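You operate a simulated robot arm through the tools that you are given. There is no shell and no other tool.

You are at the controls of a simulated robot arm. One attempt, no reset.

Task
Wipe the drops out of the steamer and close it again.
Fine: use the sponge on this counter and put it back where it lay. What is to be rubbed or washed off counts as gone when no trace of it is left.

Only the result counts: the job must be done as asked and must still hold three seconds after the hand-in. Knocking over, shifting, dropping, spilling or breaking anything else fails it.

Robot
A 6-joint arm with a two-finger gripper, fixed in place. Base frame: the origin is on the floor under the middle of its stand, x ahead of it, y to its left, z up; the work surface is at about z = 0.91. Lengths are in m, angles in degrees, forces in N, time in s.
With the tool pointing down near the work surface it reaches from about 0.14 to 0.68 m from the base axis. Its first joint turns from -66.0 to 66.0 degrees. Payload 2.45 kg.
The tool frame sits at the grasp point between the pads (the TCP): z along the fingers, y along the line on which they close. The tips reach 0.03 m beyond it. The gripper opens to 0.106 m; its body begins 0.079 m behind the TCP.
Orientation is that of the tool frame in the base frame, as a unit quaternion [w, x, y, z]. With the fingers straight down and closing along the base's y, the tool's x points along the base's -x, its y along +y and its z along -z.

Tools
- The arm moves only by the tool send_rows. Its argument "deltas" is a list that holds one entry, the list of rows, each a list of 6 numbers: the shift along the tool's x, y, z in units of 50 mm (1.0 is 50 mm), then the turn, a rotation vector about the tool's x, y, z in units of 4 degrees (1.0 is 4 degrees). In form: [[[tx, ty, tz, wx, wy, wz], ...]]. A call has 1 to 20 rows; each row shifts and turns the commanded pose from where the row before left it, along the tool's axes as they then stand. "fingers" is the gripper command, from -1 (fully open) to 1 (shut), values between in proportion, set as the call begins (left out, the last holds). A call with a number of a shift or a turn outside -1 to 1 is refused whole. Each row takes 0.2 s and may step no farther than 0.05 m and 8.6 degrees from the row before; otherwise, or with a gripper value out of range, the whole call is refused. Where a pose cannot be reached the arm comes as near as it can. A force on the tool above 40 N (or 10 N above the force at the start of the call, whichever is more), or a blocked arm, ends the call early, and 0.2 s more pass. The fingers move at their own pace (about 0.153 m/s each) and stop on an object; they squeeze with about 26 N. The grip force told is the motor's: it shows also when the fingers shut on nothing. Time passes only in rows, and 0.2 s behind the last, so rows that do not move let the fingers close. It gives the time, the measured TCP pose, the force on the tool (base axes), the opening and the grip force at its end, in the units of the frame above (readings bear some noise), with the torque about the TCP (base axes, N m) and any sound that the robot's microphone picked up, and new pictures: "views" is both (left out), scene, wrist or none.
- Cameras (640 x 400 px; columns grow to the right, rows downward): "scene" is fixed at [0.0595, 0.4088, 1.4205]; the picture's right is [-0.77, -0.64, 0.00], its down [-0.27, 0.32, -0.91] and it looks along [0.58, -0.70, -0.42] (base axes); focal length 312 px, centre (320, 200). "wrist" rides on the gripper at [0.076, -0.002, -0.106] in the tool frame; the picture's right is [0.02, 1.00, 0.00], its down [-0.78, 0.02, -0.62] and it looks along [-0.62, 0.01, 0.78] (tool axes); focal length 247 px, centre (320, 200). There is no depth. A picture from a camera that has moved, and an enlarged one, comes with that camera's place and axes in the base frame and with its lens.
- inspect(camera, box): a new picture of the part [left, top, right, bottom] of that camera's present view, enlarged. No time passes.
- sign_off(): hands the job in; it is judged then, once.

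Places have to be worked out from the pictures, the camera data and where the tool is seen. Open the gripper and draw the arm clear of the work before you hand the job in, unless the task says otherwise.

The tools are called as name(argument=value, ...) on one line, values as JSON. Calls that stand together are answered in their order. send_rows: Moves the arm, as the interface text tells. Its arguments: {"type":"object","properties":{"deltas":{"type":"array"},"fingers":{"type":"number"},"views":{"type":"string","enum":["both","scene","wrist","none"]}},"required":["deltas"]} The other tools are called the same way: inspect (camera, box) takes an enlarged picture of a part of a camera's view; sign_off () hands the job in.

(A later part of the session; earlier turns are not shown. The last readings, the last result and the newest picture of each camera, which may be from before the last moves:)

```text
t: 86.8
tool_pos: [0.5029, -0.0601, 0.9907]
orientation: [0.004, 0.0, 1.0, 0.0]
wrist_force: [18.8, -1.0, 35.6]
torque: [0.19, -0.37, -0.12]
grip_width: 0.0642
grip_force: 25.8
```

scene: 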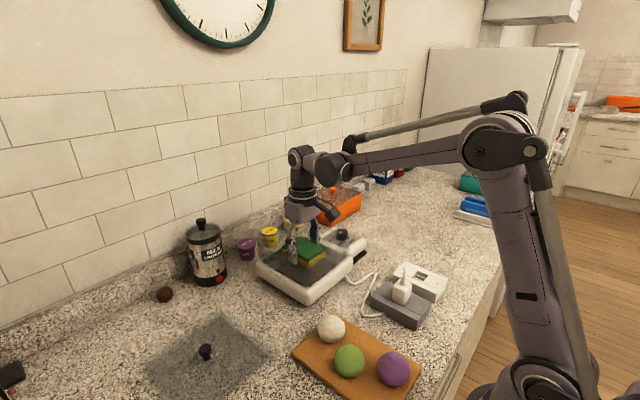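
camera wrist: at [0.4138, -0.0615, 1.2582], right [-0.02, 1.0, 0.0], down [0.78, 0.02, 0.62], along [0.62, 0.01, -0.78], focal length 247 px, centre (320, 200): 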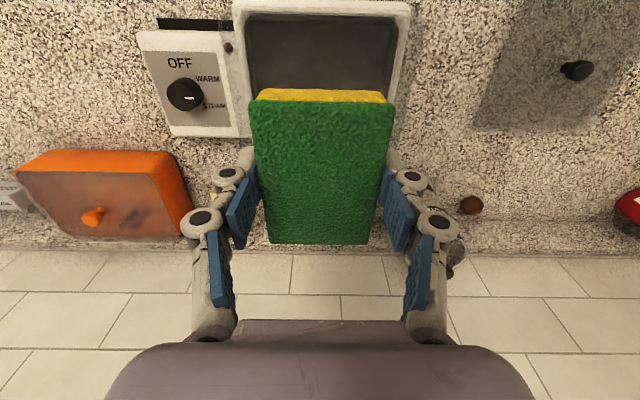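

Force has climbed to 36 N, so the tips are probably at the floor; enough rubbing. I raise and inspect the pan.

send_rows(deltas=[[[0, 0, -0.1, 0, 0, 0], [0, 0, -0.4, 0, 0, 0], [0, 0, -0.6, 0, 0, 0], [0, 0, -0.7, 0, 0, 0], [-0.52, 0, -0.7, 0, 0, 0], [-0.52, 0, -0.7, 0, 0, 0], [0, 0, 0, 0, 0, 0]]])

inspect(camera="wrist", box=[220, 0, 420, 120])

inspect(camera="wrist", box=[280, 0, 380, 70])

inspect(camera="scene", box=[275, 235, 345, 280])

inspect(camera="scene", box=[260, 160, 330, 210])

```text
t: 88.4
tool_pos: [0.5533, -0.0601, 1.1534]
orientation: [0.0, -0.001, 1.0, 0.0]
wrist_force: [-0.4, 0.2, -0.2]
torque: [0.0, -0.01, 0.02]
grip_width: 0.0639
grip_force: 25.8
camera wrist: at [0.4774, -0.062, 1.2599], right [-0.02, 1.0, 0.0], down [0.78, 0.02, 0.62], along [0.62, 0.01, -0.78], focal length 247 px, centre (320, 200)
```

scene: 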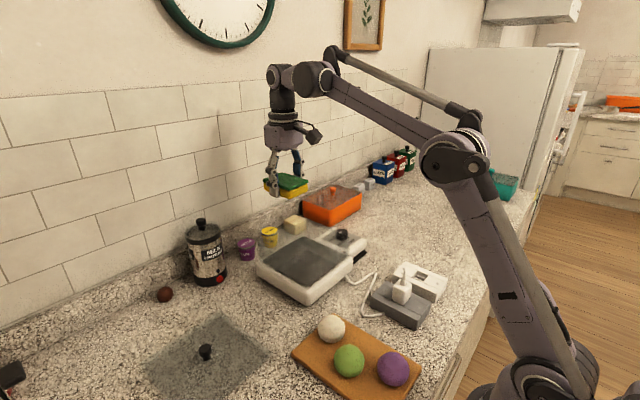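
wrist: 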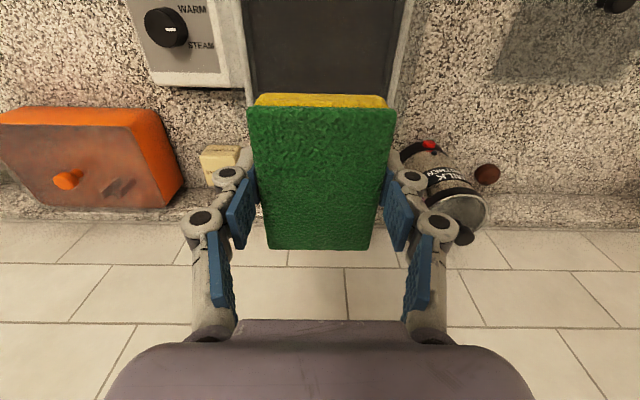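

```text
3.20 times, centred on (320, 60) of wrist
camera zoom: at [0.4774, -0.062, 1.2599], right [-0.02, 1.0, 0.0], down [0.78, 0.02, 0.62], along [0.62, 0.01, -0.78], focal length 790 px, centre (320, 648)
```

zoom: 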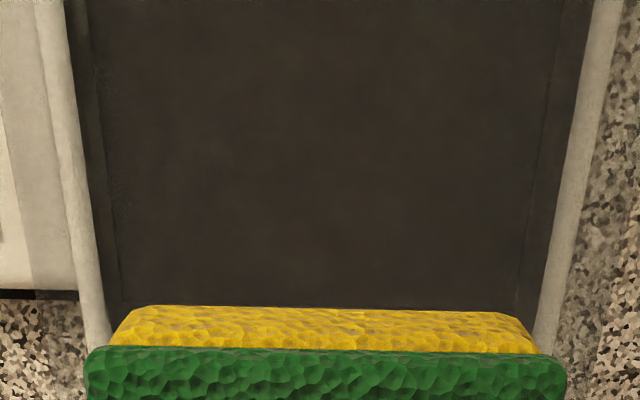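

```text
5.71 times, centred on (330, 35) of wrist
camera zoom: at [0.4774, -0.062, 1.2599], right [-0.02, 1.0, 0.0], down [0.78, 0.02, 0.62], along [0.62, 0.01, -0.78], focal length 1411 px, centre (263, 1143)
```

zoom: 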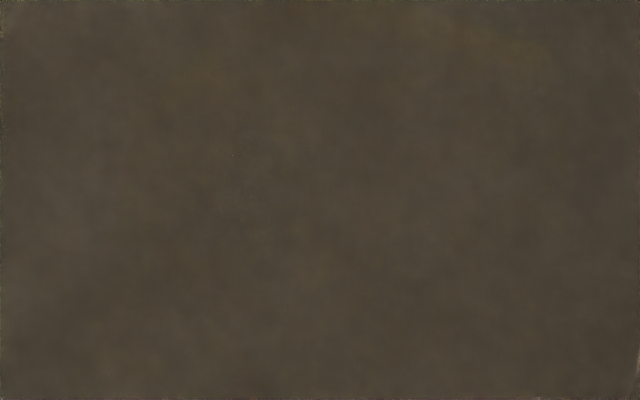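

```text
8.89 times, centred on (310, 258) of scene
camera zoom: at [0.0595, 0.4088, 1.4205], right [-0.77, -0.64, 0.0], down [-0.27, 0.32, -0.91], along [0.58, -0.7, -0.42], focal length 2774 px, centre (409, -311)
```

zoom: 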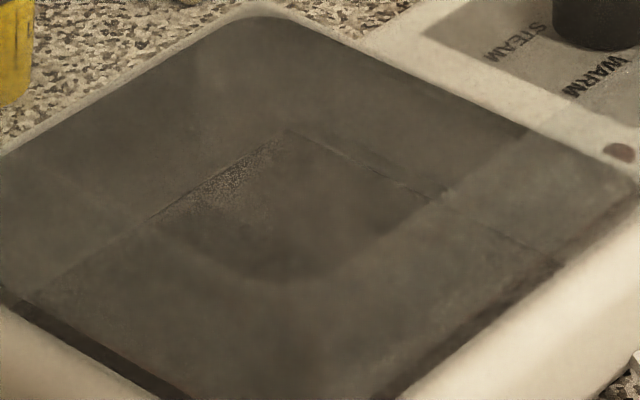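

```text
8.00 times, centred on (295, 185) of scene
camera zoom: at [0.0595, 0.4088, 1.4205], right [-0.77, -0.64, 0.0], down [-0.27, 0.32, -0.91], along [0.58, -0.7, -0.42], focal length 2496 px, centre (520, 320)
```

zoom: 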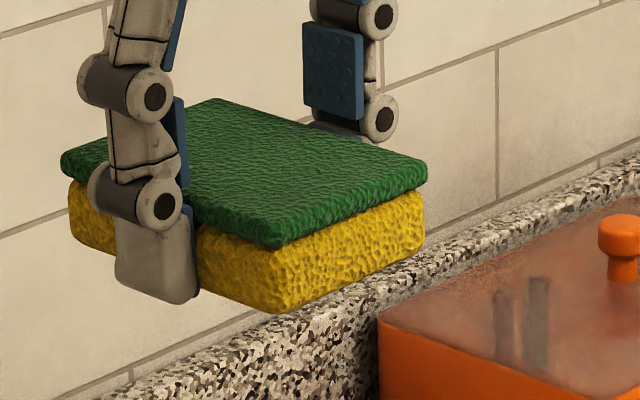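

The pan is spotless. I carry the sponge back along the same path to above its spot and turn the tool back to the sponge's original angle.

send_rows(deltas=[[[0.46625, -0.4867, 0, 0, 0, 0], [0.46625, -0.4867, 0, 0, 0, 0], [0.46625, -0.4867, 0, 0, 0, 0], [0.46625, -0.4867, 0, 0, 0, 0], [0.46625, -0.4867, 0, 0, 0, 0], [0.46625, -0.4867, 0, 0, 0, 0], [0.46625, -0.4867, 0, 0, 0, 0], [0.46625, -0.4867, 0, 0, 0, 0], [0.46625, -0.4867, 0, 0, 0, 0], [0.46625, -0.4867, 0, 0, 0, 0], [0.46625, -0.4867, 0, 0, 0, 0], [0.46625, -0.4867, 0, 0, 0, 0], [0, 0, 0, 0, 0, -0.6125], [0, 0, 0, 0, 0, -0.6125], [0, 0, 0, 0, 0, 0]]])

send_rows(deltas=[[[0, 0, 0.5, 0, 0, 0], [0, 0, 0.7, 0, 0, 0], [0, 0, 0.7, 0, 0, 0], [0, 0, 0.7, 0, 0, 0], [0, 0, 0.6, 0, 0, 0], [0, 0, 0.4, 0, 0, 0], [0, 0, 0.2, 0, 0, 0], [0, 0, 0, 0, 0, 0]]])

inspect(camera="scene", box=[380, 220, 500, 290])

inspect(camera="wrist", box=[200, 70, 440, 250])

```text
t: 91.6
tool_pos: [0.2744, -0.3513, 1.1504]
orientation: [0.001, -0.044, 0.999, 0.0]
wrist_force: [0.7, 0.0, 0.3]
torque: [-0.01, 0.01, 0.0]
grip_width: 0.0635
grip_force: 26.0
camera wrist: at [0.1981, -0.3596, 1.2569], right [-0.11, 0.99, 0.0], down [0.78, 0.08, 0.62], along [0.62, 0.07, -0.78], focal length 247 px, centre (320, 200)
```

scene: 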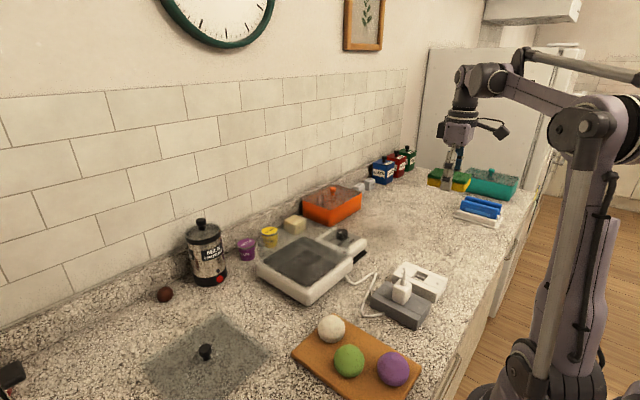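
wrist: 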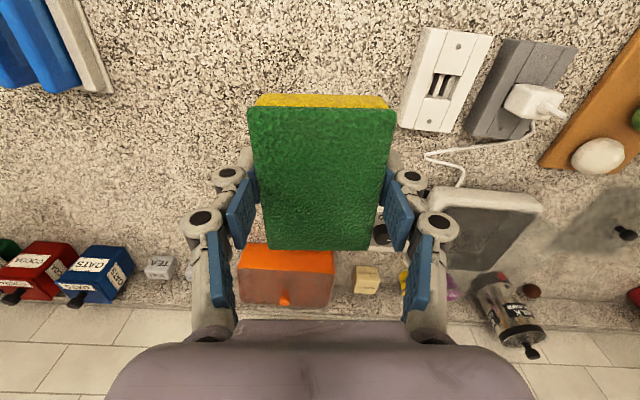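

```text
t: 93.4
tool_pos: [0.2727, -0.3533, 0.9605]
orientation: [0.0, -0.044, 0.999, 0.0]
wrist_force: [-0.2, 0.5, 0.1]
torque: [0.01, 0.0, 0.04]
grip_width: 0.064
grip_force: 26.0
camera wrist: at [0.1964, -0.3611, 1.0675], right [-0.11, 0.99, 0.0], down [0.78, 0.08, 0.62], along [0.62, 0.07, -0.78], focal length 247 px, centre (320, 200)
```

scene: 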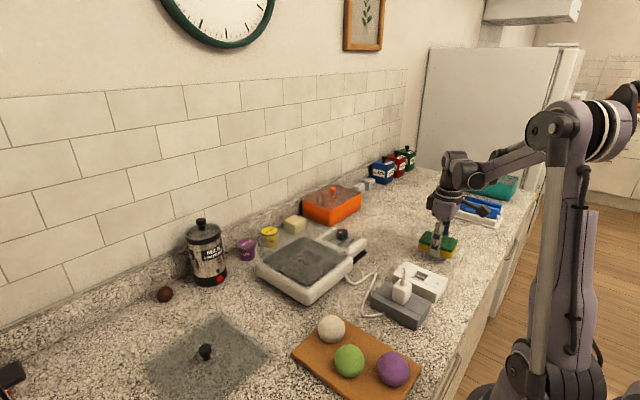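
wrist: 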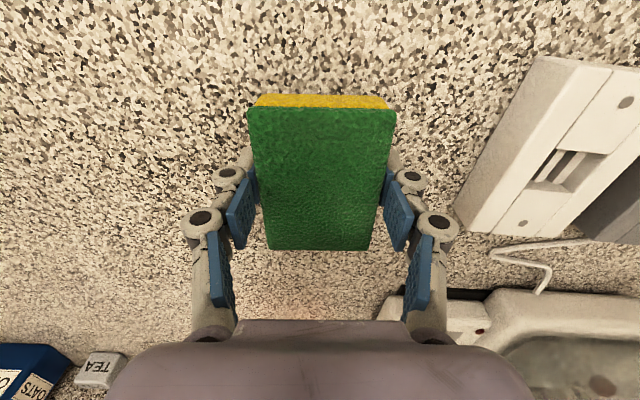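

```text
5.33 times, centred on (440, 255) of scene
camera zoom: at [0.0595, 0.4088, 1.4205], right [-0.77, -0.64, 0.0], down [-0.27, 0.32, -0.91], along [0.58, -0.7, -0.42], focal length 1664 px, centre (-320, -93)
```

zoom: 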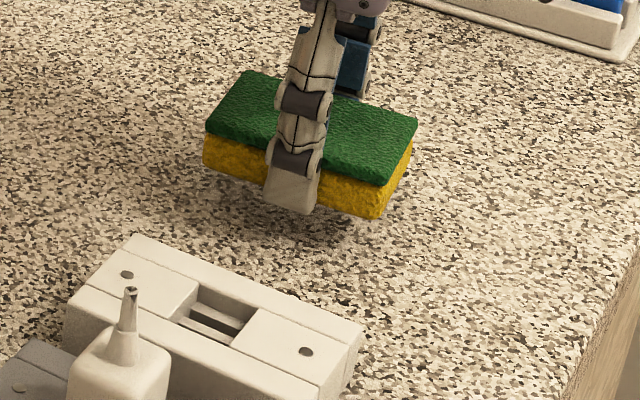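

```text
2.22 times, centred on (320, 160) of wrist
camera zoom: at [0.1964, -0.3611, 1.0675], right [-0.11, 0.99, 0.0], down [0.78, 0.08, 0.62], along [0.62, 0.07, -0.78], focal length 549 px, centre (320, 289)
```

zoom: 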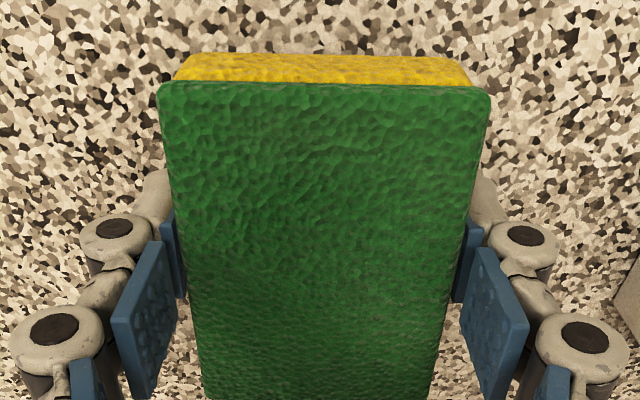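

The sponge hovers about 2 cm above its spot; both views suggest it slid roughly 2 mm forward in the grip. I shift back 2 mm and lower it gently to contact.

send_rows(deltas=[[[0.04, 0, 0, 0, 0, 0], [0, 0, 0.15, 0, 0, 0], [0, 0, 0.15, 0, 0, 0], [0, 0, 0.1, 0, 0, 0], [0, 0, 0, 0, 0, 0]]], views="none")

send_rows(deltas=[[[0, 0, 0.02, 0, 0, 0], [0, 0, 0.02, 0, 0, 0], [0, 0, 0, 0, 0, 0]]])

inspect(camera="scene", box=[380, 220, 500, 290])

```text
t: 94.6
tool_pos: [0.2709, -0.3543, 0.9423]
orientation: [0.0, -0.043, 0.999, 0.0]
wrist_force: [-0.1, 0.4, -0.1]
torque: [0.01, -0.01, 0.02]
grip_width: 0.0639
grip_force: 26.6
```

```text
t: 95.4
tool_pos: [0.2713, -0.3526, 0.9405]
orientation: [0.0, -0.042, 0.999, 0.0]
wrist_force: [-0.2, -0.3, -0.9]
torque: [0.0, -0.02, -0.01]
grip_width: 0.0639
grip_force: 25.4
camera wrist: at [0.1947, -0.3612, 1.0466], right [-0.11, 0.99, 0.0], down [0.78, 0.08, 0.62], along [0.62, 0.07, -0.78], focal length 247 px, centre (320, 200)
```

scene: 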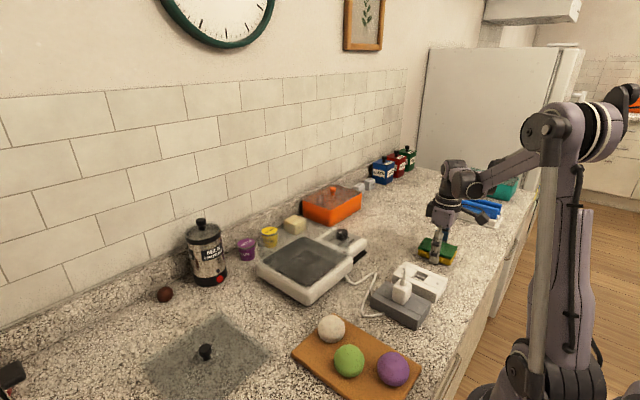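
wrist: 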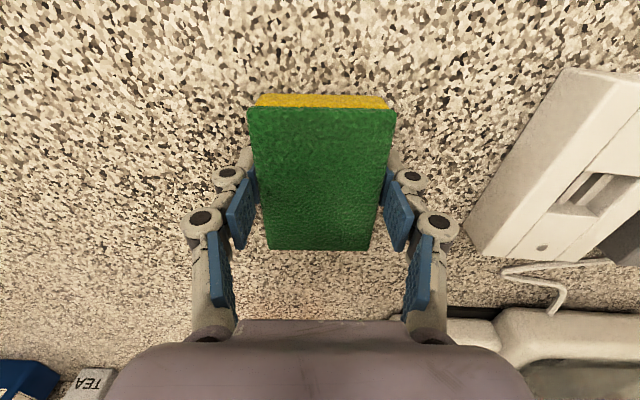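

```text
5.33 times, centred on (440, 255) of scene
camera zoom: at [0.0595, 0.4088, 1.4205], right [-0.77, -0.64, 0.0], down [-0.27, 0.32, -0.91], along [0.58, -0.7, -0.42], focal length 1664 px, centre (-320, -93)
```

zoom: 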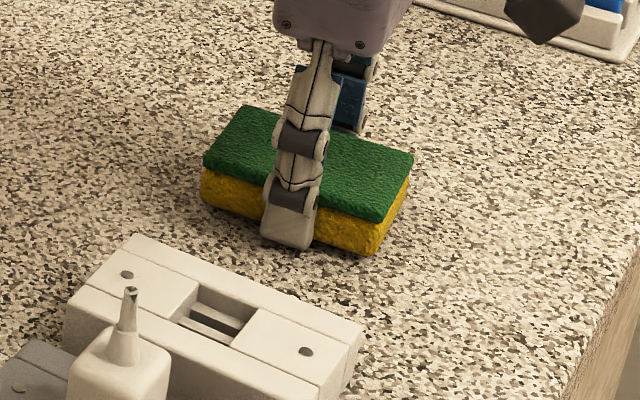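

Position matches the original outline within about a millimetre; only about 4 mm of height left. I lower in 1 mm steps until contact.

send_rows(deltas=[[[0, 0, 0.02, 0, 0, 0], [0, 0, 0.02, 0, 0, 0], [0, 0, 0, 0, 0, 0]]], views="none")

send_rows(deltas=[[[0, 0, 0.02, 0, 0, 0], [0, 0, 0, 0, 0, 0]]], views="none")

```text
t: 96.2
tool_pos: [0.271, -0.3521, 0.9373]
orientation: [0.0, -0.043, 0.999, 0.0]
wrist_force: [-0.1, 0.3, 0.0]
torque: [0.02, 0.01, 0.0]
grip_width: 0.0639
grip_force: 26.8
```

```text
t: 96.8
tool_pos: [0.2706, -0.3529, 0.9368]
orientation: [0.0, -0.043, 0.999, 0.0]
wrist_force: [-0.1, 0.6, -0.3]
torque: [0.02, 0.0, -0.02]
grip_width: 0.0636
grip_force: 26.3
```

send_rows(deltas=[[[0, 0, 0.015, 0, 0, 0], [0, 0, 0, 0, 0, 0]]], views="none")

inspect(camera="scene", box=[400, 225, 480, 280])

```text
t: 97.4
tool_pos: [0.2711, -0.3514, 0.9369]
orientation: [0.0, -0.043, 0.999, 0.0]
wrist_force: [-1.4, -0.8, 6.1]
torque: [0.01, -0.27, -0.02]
grip_width: 0.0638
grip_force: 25.7
```

```text
7.27 times, centred on (440, 252) of scene
camera zoom: at [0.0594, 0.4088, 1.4204], right [-0.77, -0.64, 0.0], down [-0.27, 0.32, -0.91], along [0.58, -0.7, -0.42], focal length 2270 px, centre (-553, -182)
```

zoom: 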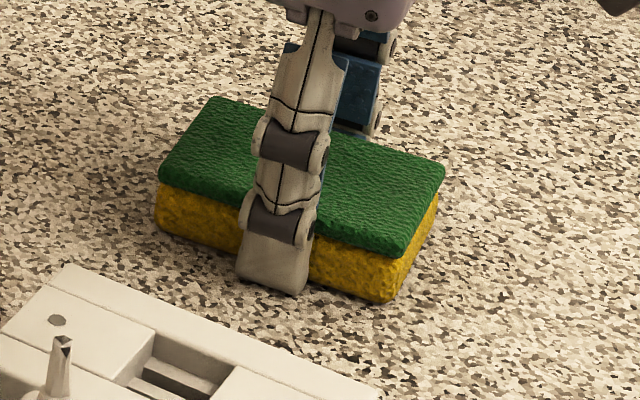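

Contact at 6 N. I compare with the original outline before letting go.

inspect(camera="scene", box=[380, 220, 500, 290])

```text
5.33 times, centred on (440, 255) of scene
camera zoom: at [0.0594, 0.4088, 1.4204], right [-0.77, -0.64, 0.0], down [-0.27, 0.32, -0.91], along [0.58, -0.7, -0.42], focal length 1664 px, centre (-320, -93)
```

zoom: 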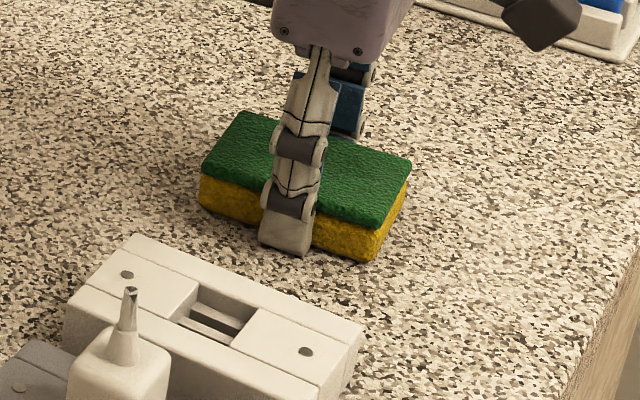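

It matches within about 2 mm. I open the gripper and rise straight up.

send_rows(deltas=[[[0, 0, 0, 0, 0, 0], [0, 0, 0, 0, 0, 0], [0, 0, 0, 0, 0, 0]]], fingers=-1, views="none")

send_rows(deltas=[[[0, 0, -0.3, 0, 0, 0], [0, 0, -0.7, 0, 0, 0], [0, 0, -0.9, 0, 0, 0], [0, 0, -0.9, 0, 0, 0], [0, 0, -0.9, 0, 0, 0], [0, 0, -0.6, 0, 0, 0], [0, 0, 0, 0, 0, 0]]])

inspect(camera="scene", box=[380, 220, 500, 290])

inspect(camera="wrist", box=[260, 20, 380, 140])

```text
t: 98.2
tool_pos: [0.271, -0.352, 0.9354]
orientation: [0.0, -0.044, 0.999, 0.0]
wrist_force: [-0.6, -0.2, 0.8]
torque: [0.0, -0.01, -0.04]
grip_width: 0.106
grip_force: 0.0
```

```text
t: 99.8
tool_pos: [0.2726, -0.3531, 1.1513]
orientation: [0.0, -0.044, 0.999, 0.0]
wrist_force: [0.8, -0.9, -1.4]
torque: [-0.03, 0.0, 0.03]
grip_width: 0.1058
grip_force: 0.0
camera wrist: at [0.1963, -0.3612, 1.2577], right [-0.11, 0.99, 0.0], down [0.78, 0.08, 0.62], along [0.62, 0.07, -0.78], focal length 247 px, centre (320, 200)
```

scene: 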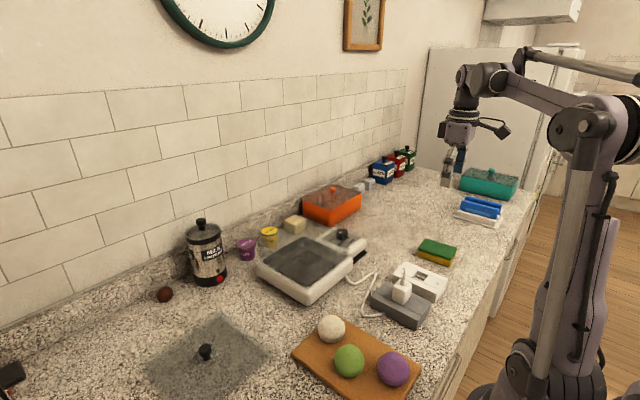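
wrist: 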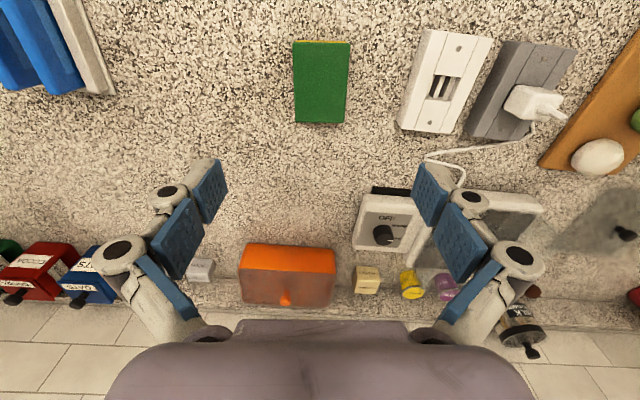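

```text
5.33 times, centred on (440, 255) of scene
camera zoom: at [0.0595, 0.4088, 1.4205], right [-0.77, -0.64, 0.0], down [-0.27, 0.32, -0.91], along [0.58, -0.7, -0.42], focal length 1664 px, centre (-320, -93)
```

zoom: 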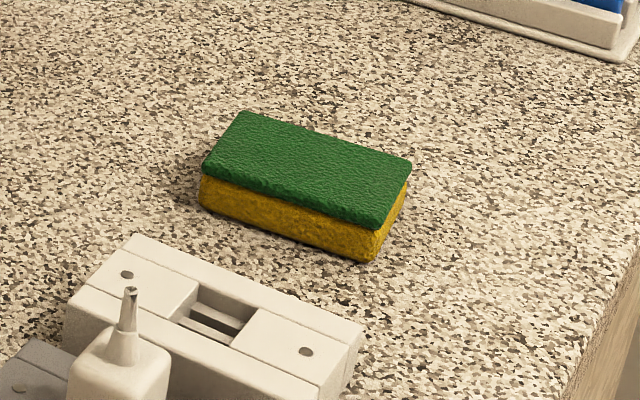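

```text
3.33 times, centred on (320, 80) of wrist
camera zoom: at [0.1963, -0.3612, 1.2577], right [-0.11, 0.99, 0.0], down [0.78, 0.08, 0.62], along [0.62, 0.07, -0.78], focal length 823 px, centre (320, 600)
```

zoom: 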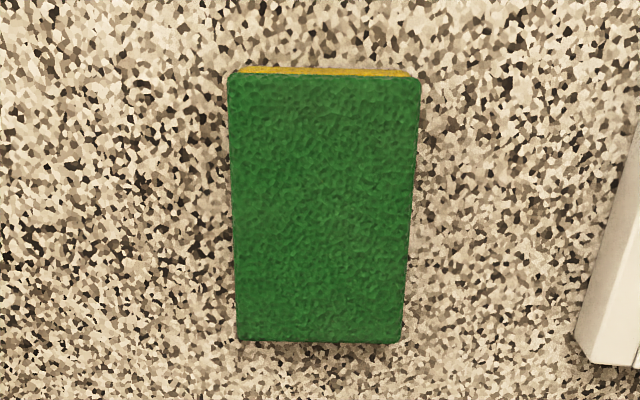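

The sponge lies back on its spot within about 3 mm, same angle. Now I square the tool again and pass over the steamer for a clear look at the pan before fetching the lid.

send_rows(deltas=[[[0, 0, 0, 0, 0, 0.6125], [0, 0, 0, 0, 0, 0.6125], [-0.425, 0.73, 0, 0, 0, 0], [-0.425, 0.73, 0, 0, 0, 0], [-0.425, 0.73, 0, 0, 0, 0], [-0.425, 0.73, 0, 0, 0, 0], [-0.425, 0.73, 0, 0, 0, 0], [-0.425, 0.73, 0, 0, 0, 0], [-0.425, 0.73, 0, 0, 0, 0], [-0.425, 0.73, 0, 0, 0, 0], [0, 0, 0, 0, 0, 0]]])

inspect(camera="wrist", box=[220, 20, 430, 180])

inspect(camera="scene", box=[255, 230, 355, 295])

```text
t: 102.2
tool_pos: [0.4391, -0.0608, 1.1544]
orientation: [0.001, 0.0, 1.0, 0.0]
wrist_force: [-0.4, -0.4, 0.1]
torque: [0.0, 0.0, -0.02]
grip_width: 0.1059
grip_force: 0.0
camera wrist: at [0.3622, -0.063, 1.2605], right [-0.02, 1.0, 0.0], down [0.78, 0.02, 0.62], along [0.62, 0.01, -0.78], focal length 247 px, centre (320, 200)
```

scene: 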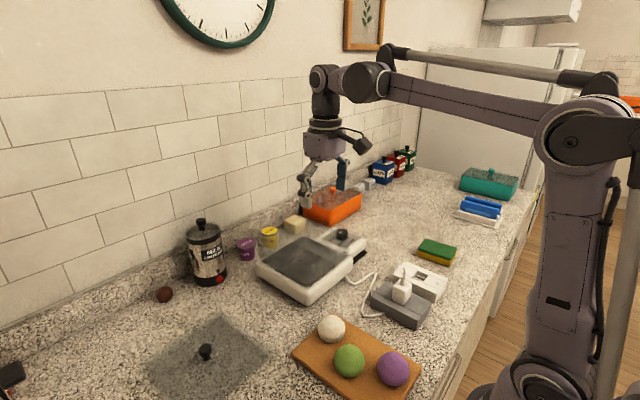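
wrist: 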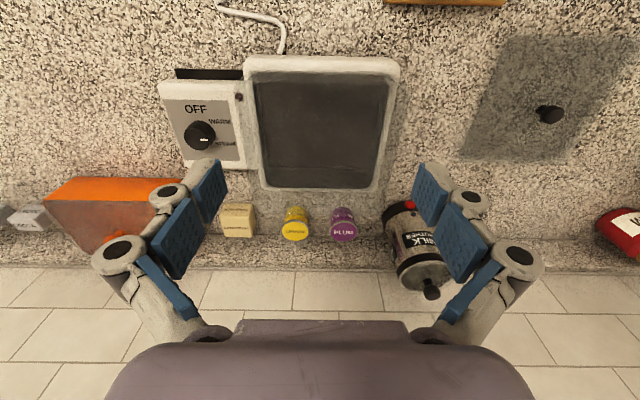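

```text
2.50 times, centred on (325, 100) of wrist
camera zoom: at [0.3622, -0.063, 1.2605], right [-0.02, 1.0, 0.0], down [0.78, 0.02, 0.62], along [0.62, 0.01, -0.78], focal length 617 px, centre (308, 450)
```

zoom: 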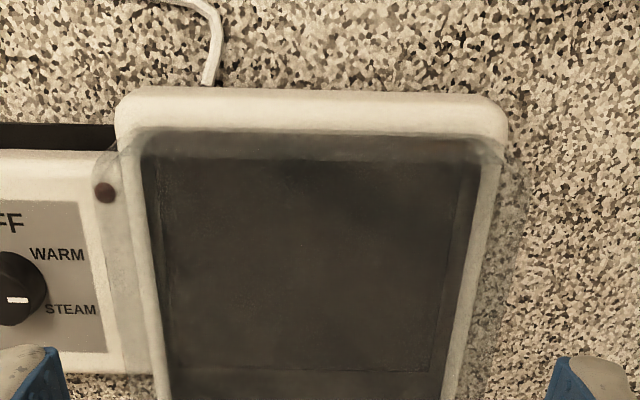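

```text
6.15 times, centred on (305, 262) of scene
camera zoom: at [0.0595, 0.4088, 1.4205], right [-0.77, -0.64, 0.0], down [-0.27, 0.32, -0.91], along [0.58, -0.7, -0.42], focal length 1920 px, centre (412, -185)
```

zoom: 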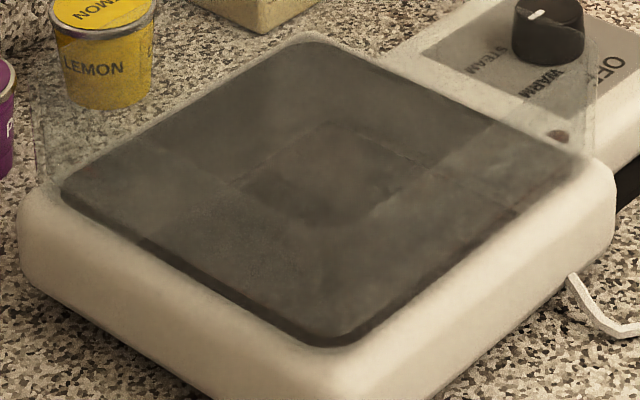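

The whole pan is clean from both cameras. I go on to above the lid.

send_rows(deltas=[[[-0.0851, 0.856, 0, 0, 0, 0], [-0.0851, 0.856, 0, 0, 0, 0], [-0.0851, 0.856, 0, 0, 0, 0], [-0.0851, 0.856, 0, 0, 0, 0], [-0.0851, 0.856, 0, 0, 0, 0], [-0.0851, 0.856, 0, 0, 0, 0], [-0.0854, 0.856, 0, 0, 0, 0], [0, 0, 0, 0, 0, 0]]])

inspect(camera="wrist", box=[220, 0, 420, 150])

```text
t: 104.0
tool_pos: [0.4695, 0.2417, 1.1514]
orientation: [0.0, 0.0, 1.0, 0.0]
wrist_force: [0.1, -0.1, 0.2]
torque: [0.02, 0.02, -0.02]
grip_width: 0.1062
grip_force: 0.1
camera wrist: at [0.3933, 0.2409, 1.2586], right [-0.02, 1.0, 0.0], down [0.78, 0.02, 0.62], along [0.62, 0.01, -0.78], focal length 247 px, centre (320, 200)
```

scene: 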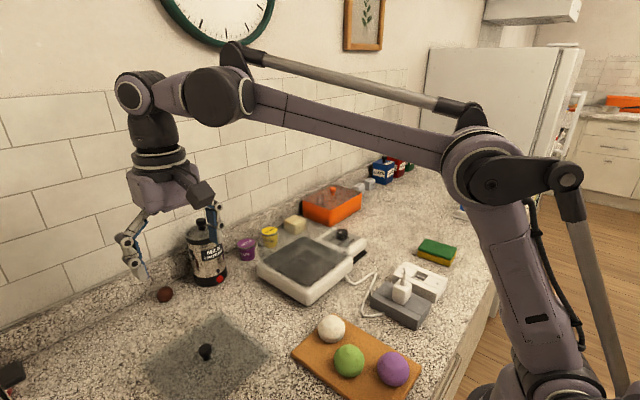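
wrist: 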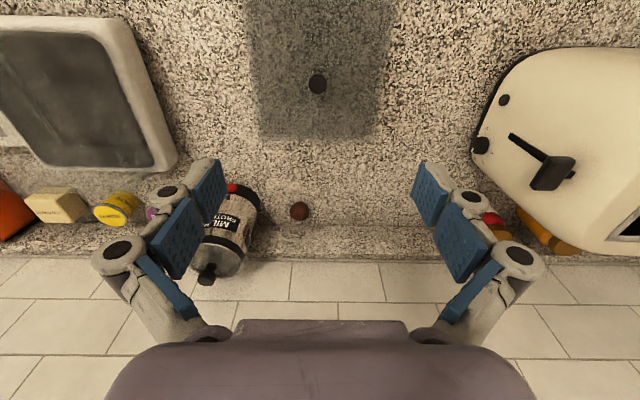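

```text
2.67 times, centred on (320, 75) of wrist
camera zoom: at [0.3933, 0.2409, 1.2586], right [-0.02, 1.0, 0.0], down [0.78, 0.02, 0.62], along [0.62, 0.01, -0.78], focal length 659 px, centre (320, 533)
```

zoom: 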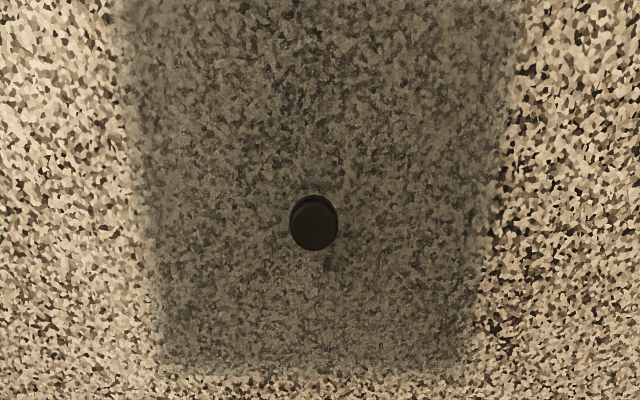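

The knob sits about 4 mm to -y of the tool (measured y is 0.2417 versus 0.2388 when I released). I correct and descend partway, then re-check.

send_rows(deltas=[[[0, -0.05, 0.3, 0, 0, 0], [0, 0, 0.7, 0, 0, 0], [0, 0, 0.7, 0, 0, 0], [0, 0, 0.5, 0, 0, 0], [0, 0, 0, 0, 0, 0], [0, 0, 0, 0, 0, 0]]], views="wrist")

inspect(camera="wrist", box=[220, 40, 420, 190])

```text
t: 105.4
tool_pos: [0.4731, 0.2383, 1.0407]
orientation: [-0.001, 0.001, 1.0, 0.0]
wrist_force: [-0.3, -0.2, 0.3]
torque: [0.02, -0.02, -0.04]
grip_width: 0.106
grip_force: 0.0
camera wrist: at [0.3958, 0.2359, 1.1468], right [-0.02, 1.0, 0.0], down [0.78, 0.02, 0.62], along [0.62, 0.01, -0.78], focal length 247 px, centre (320, 200)
```

wrist: 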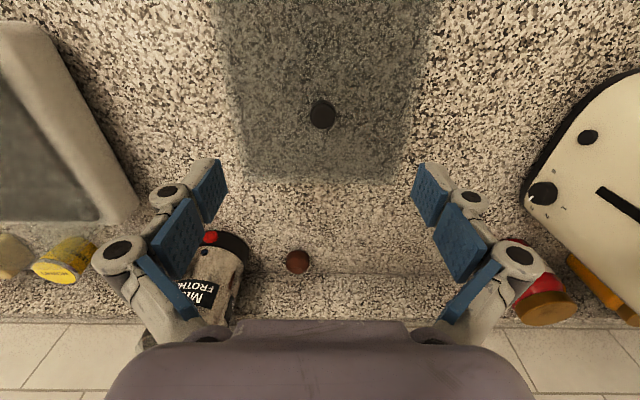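

```text
2.67 times, centred on (320, 115) of wrist
camera zoom: at [0.3958, 0.2359, 1.1468], right [-0.02, 1.0, 0.0], down [0.78, 0.02, 0.62], along [0.62, 0.01, -0.78], focal length 659 px, centre (320, 427)
```

zoom: 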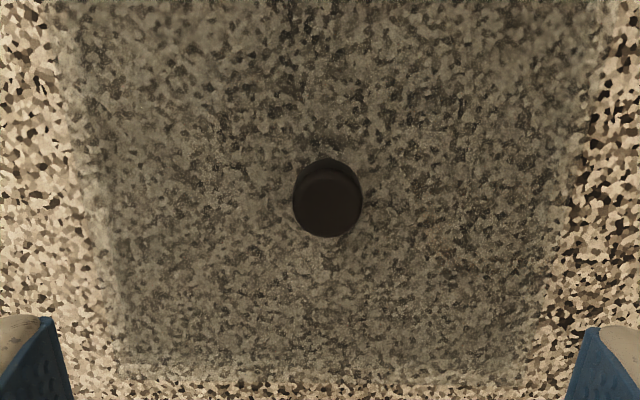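

The knob is 6.6 mm nearer the base than the pads' centre, so my first grip was near the pad edge, which explains the earlier slip. I shift back by that amount to grip it centrally, and descend to the knob.

send_rows(deltas=[[[0.13, 0, 0, 0, 0, 0], [0, 0, 0.4, 0, 0, 0], [0, 0, 0.5, 0, 0, 0], [0, 0, 0.4, 0, 0, 0], [0, 0, 0.2, 0, 0, 0], [0, 0, 0, 0, 0, 0], [0, 0, 0, 0, 0, 0]]], views="wrist")

inspect(camera="wrist", box=[200, 80, 440, 250])

```text
t: 107.0
tool_pos: [0.4622, 0.2376, 0.9666]
orientation: [0.0, 0.0, 1.0, 0.0]
wrist_force: [0.0, 0.0, 0.1]
torque: [0.01, 0.02, -0.03]
grip_width: 0.106
grip_force: 0.2
camera wrist: at [0.3864, 0.2357, 1.0737], right [-0.02, 1.0, 0.0], down [0.78, 0.02, 0.62], along [0.62, 0.01, -0.78], focal length 247 px, centre (320, 200)
```

wrist: 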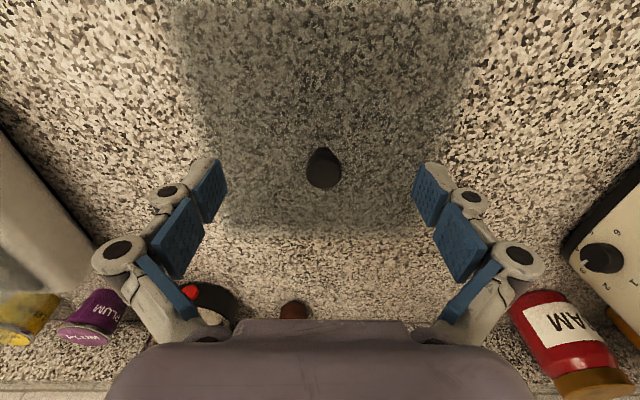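

```text
2.35 times, centred on (320, 165) of wrist
camera zoom: at [0.3864, 0.2357, 1.0737], right [-0.02, 1.0, 0.0], down [0.78, 0.02, 0.62], along [0.62, 0.01, -0.78], focal length 581 px, centre (320, 282)
```

zoom: 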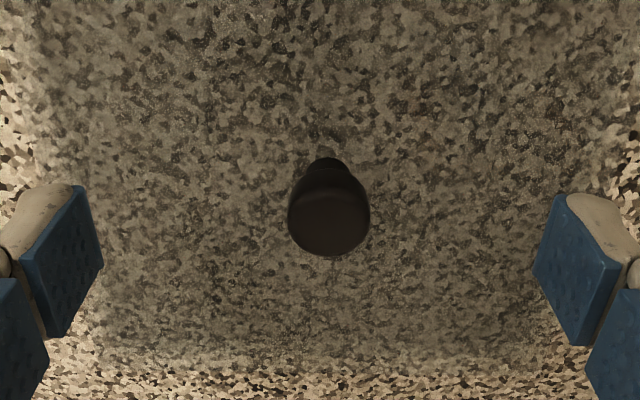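

Knob is now within 1–2 mm of the pad centre. I shift +1.3 mm in y, lower 5 mm and close.

send_rows(deltas=[[[0, 0.026, 0.05, 0, 0, 0], [0, 0, 0.05, 0, 0, 0], [0, 0, 0, 0, 0, 0]]], views="none")

send_rows(deltas=[[[0, 0, 0, 0, 0, 0], [0, 0, 0, 0, 0, 0], [0, 0, 0, 0, 0, 0], [0, 0, 0, 0, 0, 0]]], fingers=1)

inspect(camera="scene", box=[130, 290, 280, 400])

inspect(camera="wrist", box=[200, 80, 440, 250])

```text
t: 107.8
tool_pos: [0.4634, 0.2385, 0.9611]
orientation: [0.0, 0.0, 1.0, 0.0]
wrist_force: [0.2, -0.4, 0.3]
torque: [0.0, 0.03, 0.01]
grip_width: 0.106
grip_force: 0.1
```

```text
t: 108.8
tool_pos: [0.4627, 0.2394, 0.9607]
orientation: [0.0, -0.002, 1.0, 0.0]
wrist_force: [0.5, 2.0, 4.4]
torque: [0.04, -0.04, 0.0]
grip_width: 0.0209
grip_force: 25.9
camera wrist: at [0.3868, 0.2372, 1.0682], right [-0.02, 1.0, 0.0], down [0.78, 0.02, 0.62], along [0.62, 0.01, -0.78], focal length 247 px, centre (320, 200)
```

scene: 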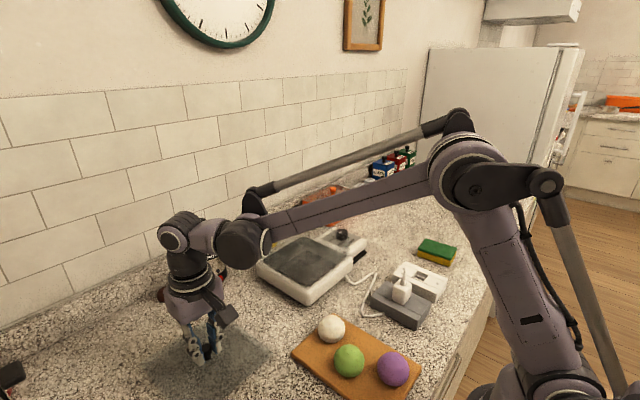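
wrist: 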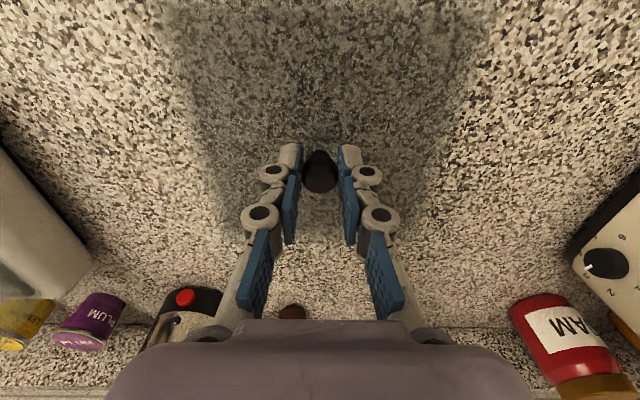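

```text
3.64 times, centred on (205, 345) of scene
camera zoom: at [0.0594, 0.4088, 1.4204], right [-0.77, -0.64, 0.0], down [-0.27, 0.32, -0.91], along [0.58, -0.7, -0.42], focal length 1135 px, centre (738, -327)
```

zoom: 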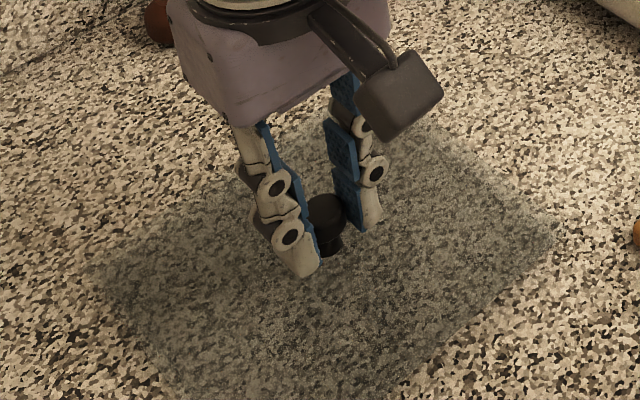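

```text
2.35 times, centred on (320, 165) of wrist
camera zoom: at [0.3868, 0.2372, 1.0682], right [-0.02, 1.0, 0.0], down [0.78, 0.02, 0.62], along [0.62, 0.01, -0.78], focal length 581 px, centre (320, 282)
```

zoom: 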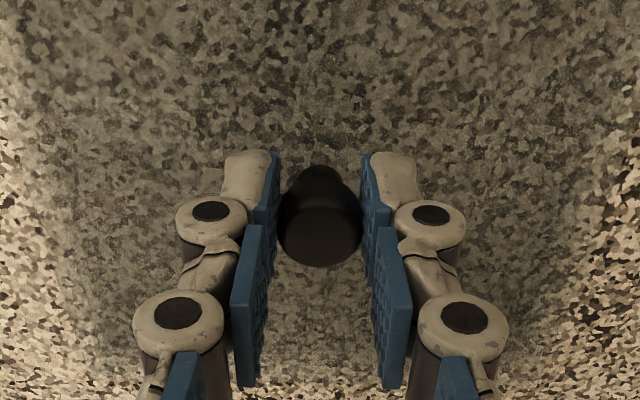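

Good central grip (20.9 mm, small forces). I lift the lid gently to travel height.

send_rows(deltas=[[[0, 0, -0.05, 0, 0, 0], [0, 0, -0.15, 0, 0, 0], [0, 0, -0.3, 0, 0, 0], [0, 0, -0.4, 0, 0, 0], [0, 0, -0.4, 0, 0, 0], [0, 0, -0.4, 0, 0, 0], [0, 0, -0.4, 0, 0, 0], [0, 0, -0.4, 0, 0, 0], [0, 0, -0.4, 0, 0, 0], [0, 0, -0.4, 0, 0, 0], [0, 0, -0.4, 0, 0, 0], [0, 0, -0.4, 0, 0, 0], [0, 0, -0.32, 0, 0, 0], [0, 0, -0.15, 0, 0, 0], [0, 0, 0, 0, 0, 0]]])

inspect(camera="scene", box=[80, 200, 270, 330])

```text
t: 112.0
tool_pos: [0.463, 0.2382, 1.189]
orientation: [0.0, -0.001, 1.0, 0.0]
wrist_force: [0.3, -0.5, -0.8]
torque: [-0.03, 0.0, -0.01]
grip_width: 0.0205
grip_force: 26.1
camera wrist: at [0.3865, 0.2371, 1.2954], right [-0.02, 1.0, 0.0], down [0.78, 0.02, 0.62], along [0.62, 0.01, -0.78], focal length 247 px, centre (320, 200)
```

scene: 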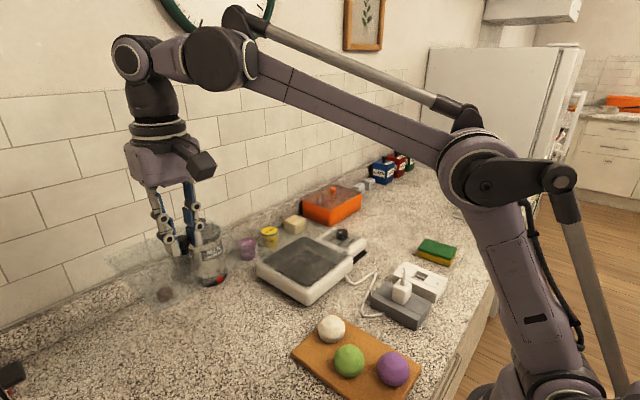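
wrist: 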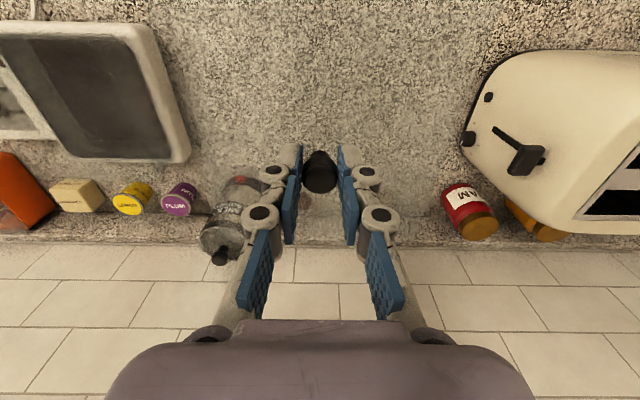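

```text
3.08 times, centred on (175, 265) of scene
camera zoom: at [0.0595, 0.4088, 1.4204], right [-0.77, -0.64, 0.0], down [-0.27, 0.32, -0.91], along [0.58, -0.7, -0.42], focal length 960 px, centre (766, 0)
```

zoom: 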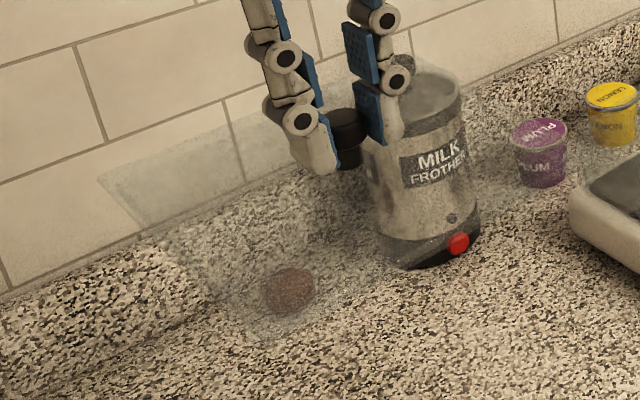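

The lid is secure. I carry it back over the steamer with the exact reverse translation.

send_rows(deltas=[[[-0.0375, -0.2, 0, 0, 0, 0], [-0.0375, -0.3, 0, 0, 0, 0], [-0.0375, -0.4, 0, 0, 0, 0], [-0.0375, -0.4, 0, 0, 0, 0], [-0.0375, -0.4, 0, 0, 0, 0], [-0.0375, -0.4, 0, 0, 0, 0], [-0.0375, -0.4, 0, 0, 0, 0], [-0.0375, -0.4, 0, 0, 0, 0], [-0.0375, -0.4, 0, 0, 0, 0], [-0.0375, -0.4, 0, 0, 0, 0], [-0.0375, -0.4, 0, 0, 0, 0], [-0.0375, -0.4, 0, 0, 0, 0], [-0.0375, -0.4, 0, 0, 0, 0], [-0.0375, -0.4, 0, 0, 0, 0], [-0.0375, -0.4, 0, 0, 0, 0], [-0.0375, -0.27, 0, 0, 0, 0], [0, 0, 0, 0, 0, 0]]])

send_rows(deltas=[[[0, 0, 0.15, 0, 0, 0], [0, 0, 0.3, 0, 0, 0], [0, 0, 0.4, 0, 0, 0], [0, 0, 0.4, 0, 0, 0], [0, 0, 0.3, 0, 0, 0], [0, 0, 0.15, 0, 0, 0], [0, 0, 0, 0, 0, 0]]])

inspect(camera="scene", box=[245, 175, 375, 285])

inspect(camera="wrist", box=[180, 0, 460, 210])

```text
t: 115.6
tool_pos: [0.4931, -0.0583, 1.189]
orientation: [-0.001, 0.0, 1.0, 0.0]
wrist_force: [-0.6, -0.5, -0.9]
torque: [0.0, 0.0, 0.01]
grip_width: 0.0205
grip_force: 26.1
camera wrist: at [0.4174, -0.0611, 1.2963], right [-0.02, 1.0, 0.0], down [0.78, 0.02, 0.62], along [0.62, 0.01, -0.78], focal length 247 px, centre (320, 200)
```

scene: 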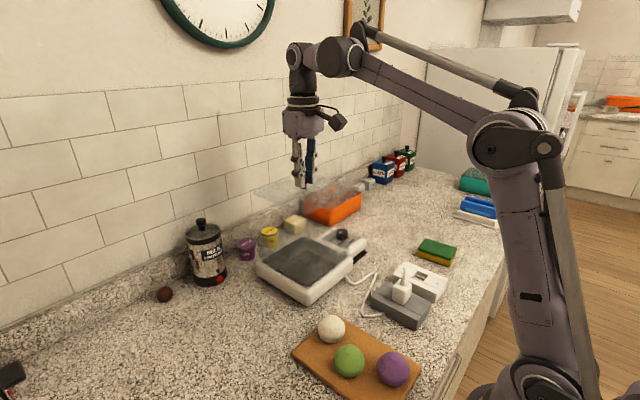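
wrist: 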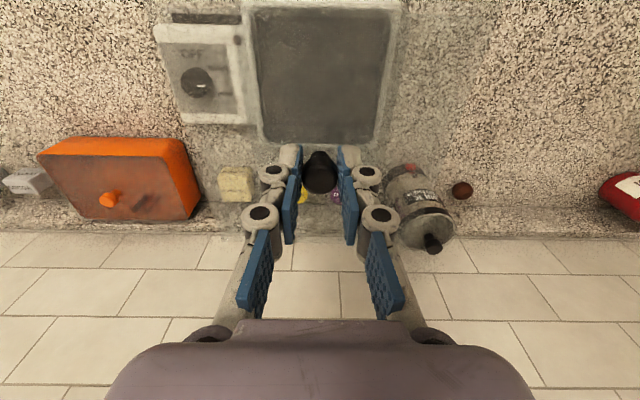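

```text
t: 117.2
tool_pos: [0.4943, -0.0603, 1.1043]
orientation: [0.0, 0.0, 1.0, 0.0]
wrist_force: [0.1, 0.1, -1.4]
torque: [0.02, -0.01, -0.01]
grip_width: 0.0206
grip_force: 26.2
camera wrist: at [0.4177, -0.0614, 1.2113], right [-0.02, 1.0, 0.0], down [0.78, 0.02, 0.62], along [0.62, 0.01, -0.78], focal length 247 px, centre (320, 200)
```

scene: 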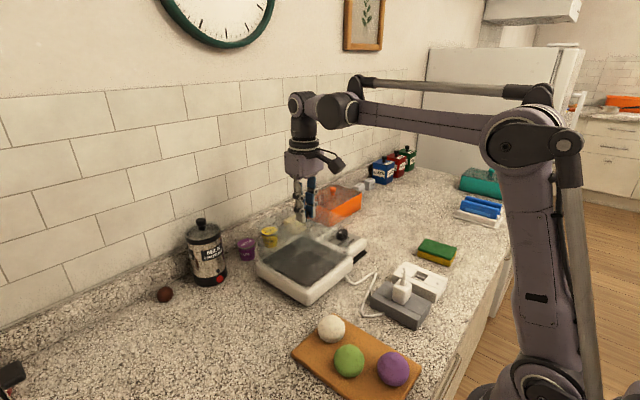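
wrist: 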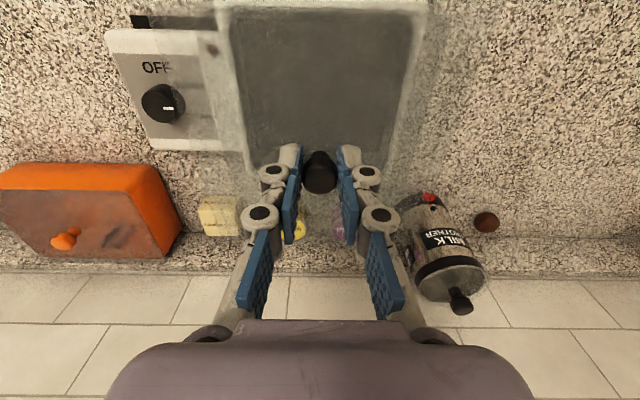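

```text
3.64 times, centred on (310, 230) of scene
camera zoom: at [0.0595, 0.4088, 1.4205], right [-0.77, -0.64, 0.0], down [-0.27, 0.32, -0.91], along [0.58, -0.7, -0.42], focal length 1135 px, centre (356, 91)
```

zoom: 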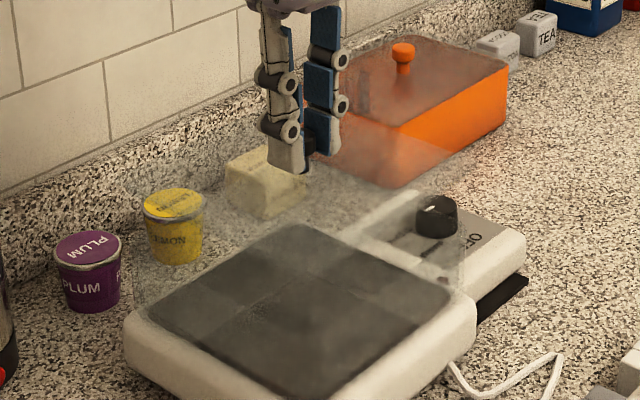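

```text
1.90 times, centred on (320, 105) of wrist
camera zoom: at [0.4177, -0.0614, 1.2113], right [-0.02, 1.0, 0.0], down [0.78, 0.02, 0.62], along [0.62, 0.01, -0.78], focal length 470 px, centre (320, 381)
```

zoom: 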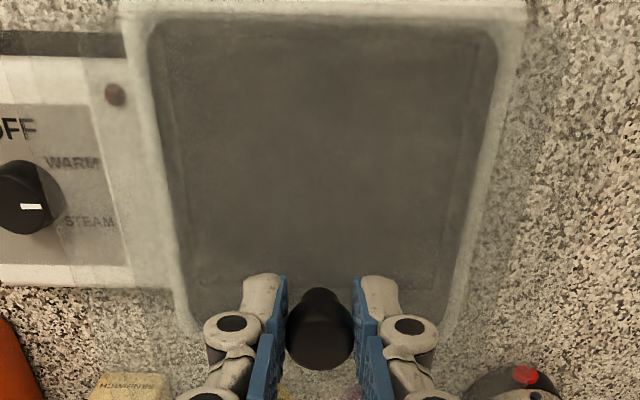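

Now I compare with the picture taken at the same height during lift-off (same zoom box) to align the lid.

inspect(camera="scene", box=[255, 175, 375, 275])

inspect(camera="scene", box=[295, 195, 335, 225])

```text
4.00 times, centred on (315, 225) of scene
camera zoom: at [0.0595, 0.4088, 1.4205], right [-0.77, -0.64, 0.0], down [-0.27, 0.32, -0.91], along [0.58, -0.7, -0.42], focal length 1248 px, centre (340, 100)
```

zoom: 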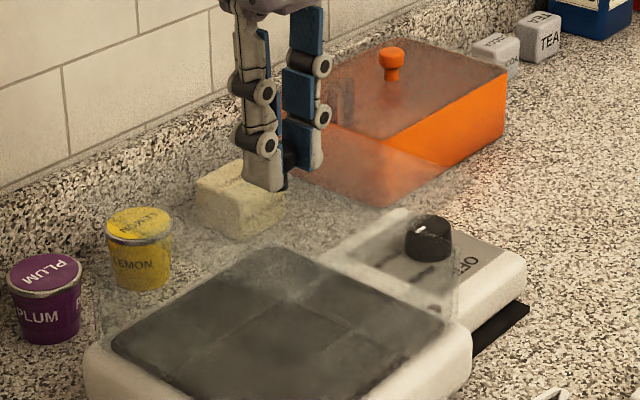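

```text
13.33 times, centred on (315, 210) of scene
camera zoom: at [0.0595, 0.4088, 1.4205], right [-0.77, -0.64, 0.0], down [-0.27, 0.32, -0.91], along [0.58, -0.7, -0.42], focal length 4161 px, centre (387, 67)
```

zoom: 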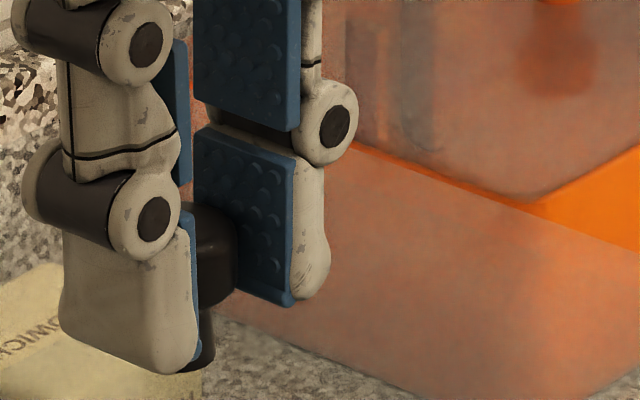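

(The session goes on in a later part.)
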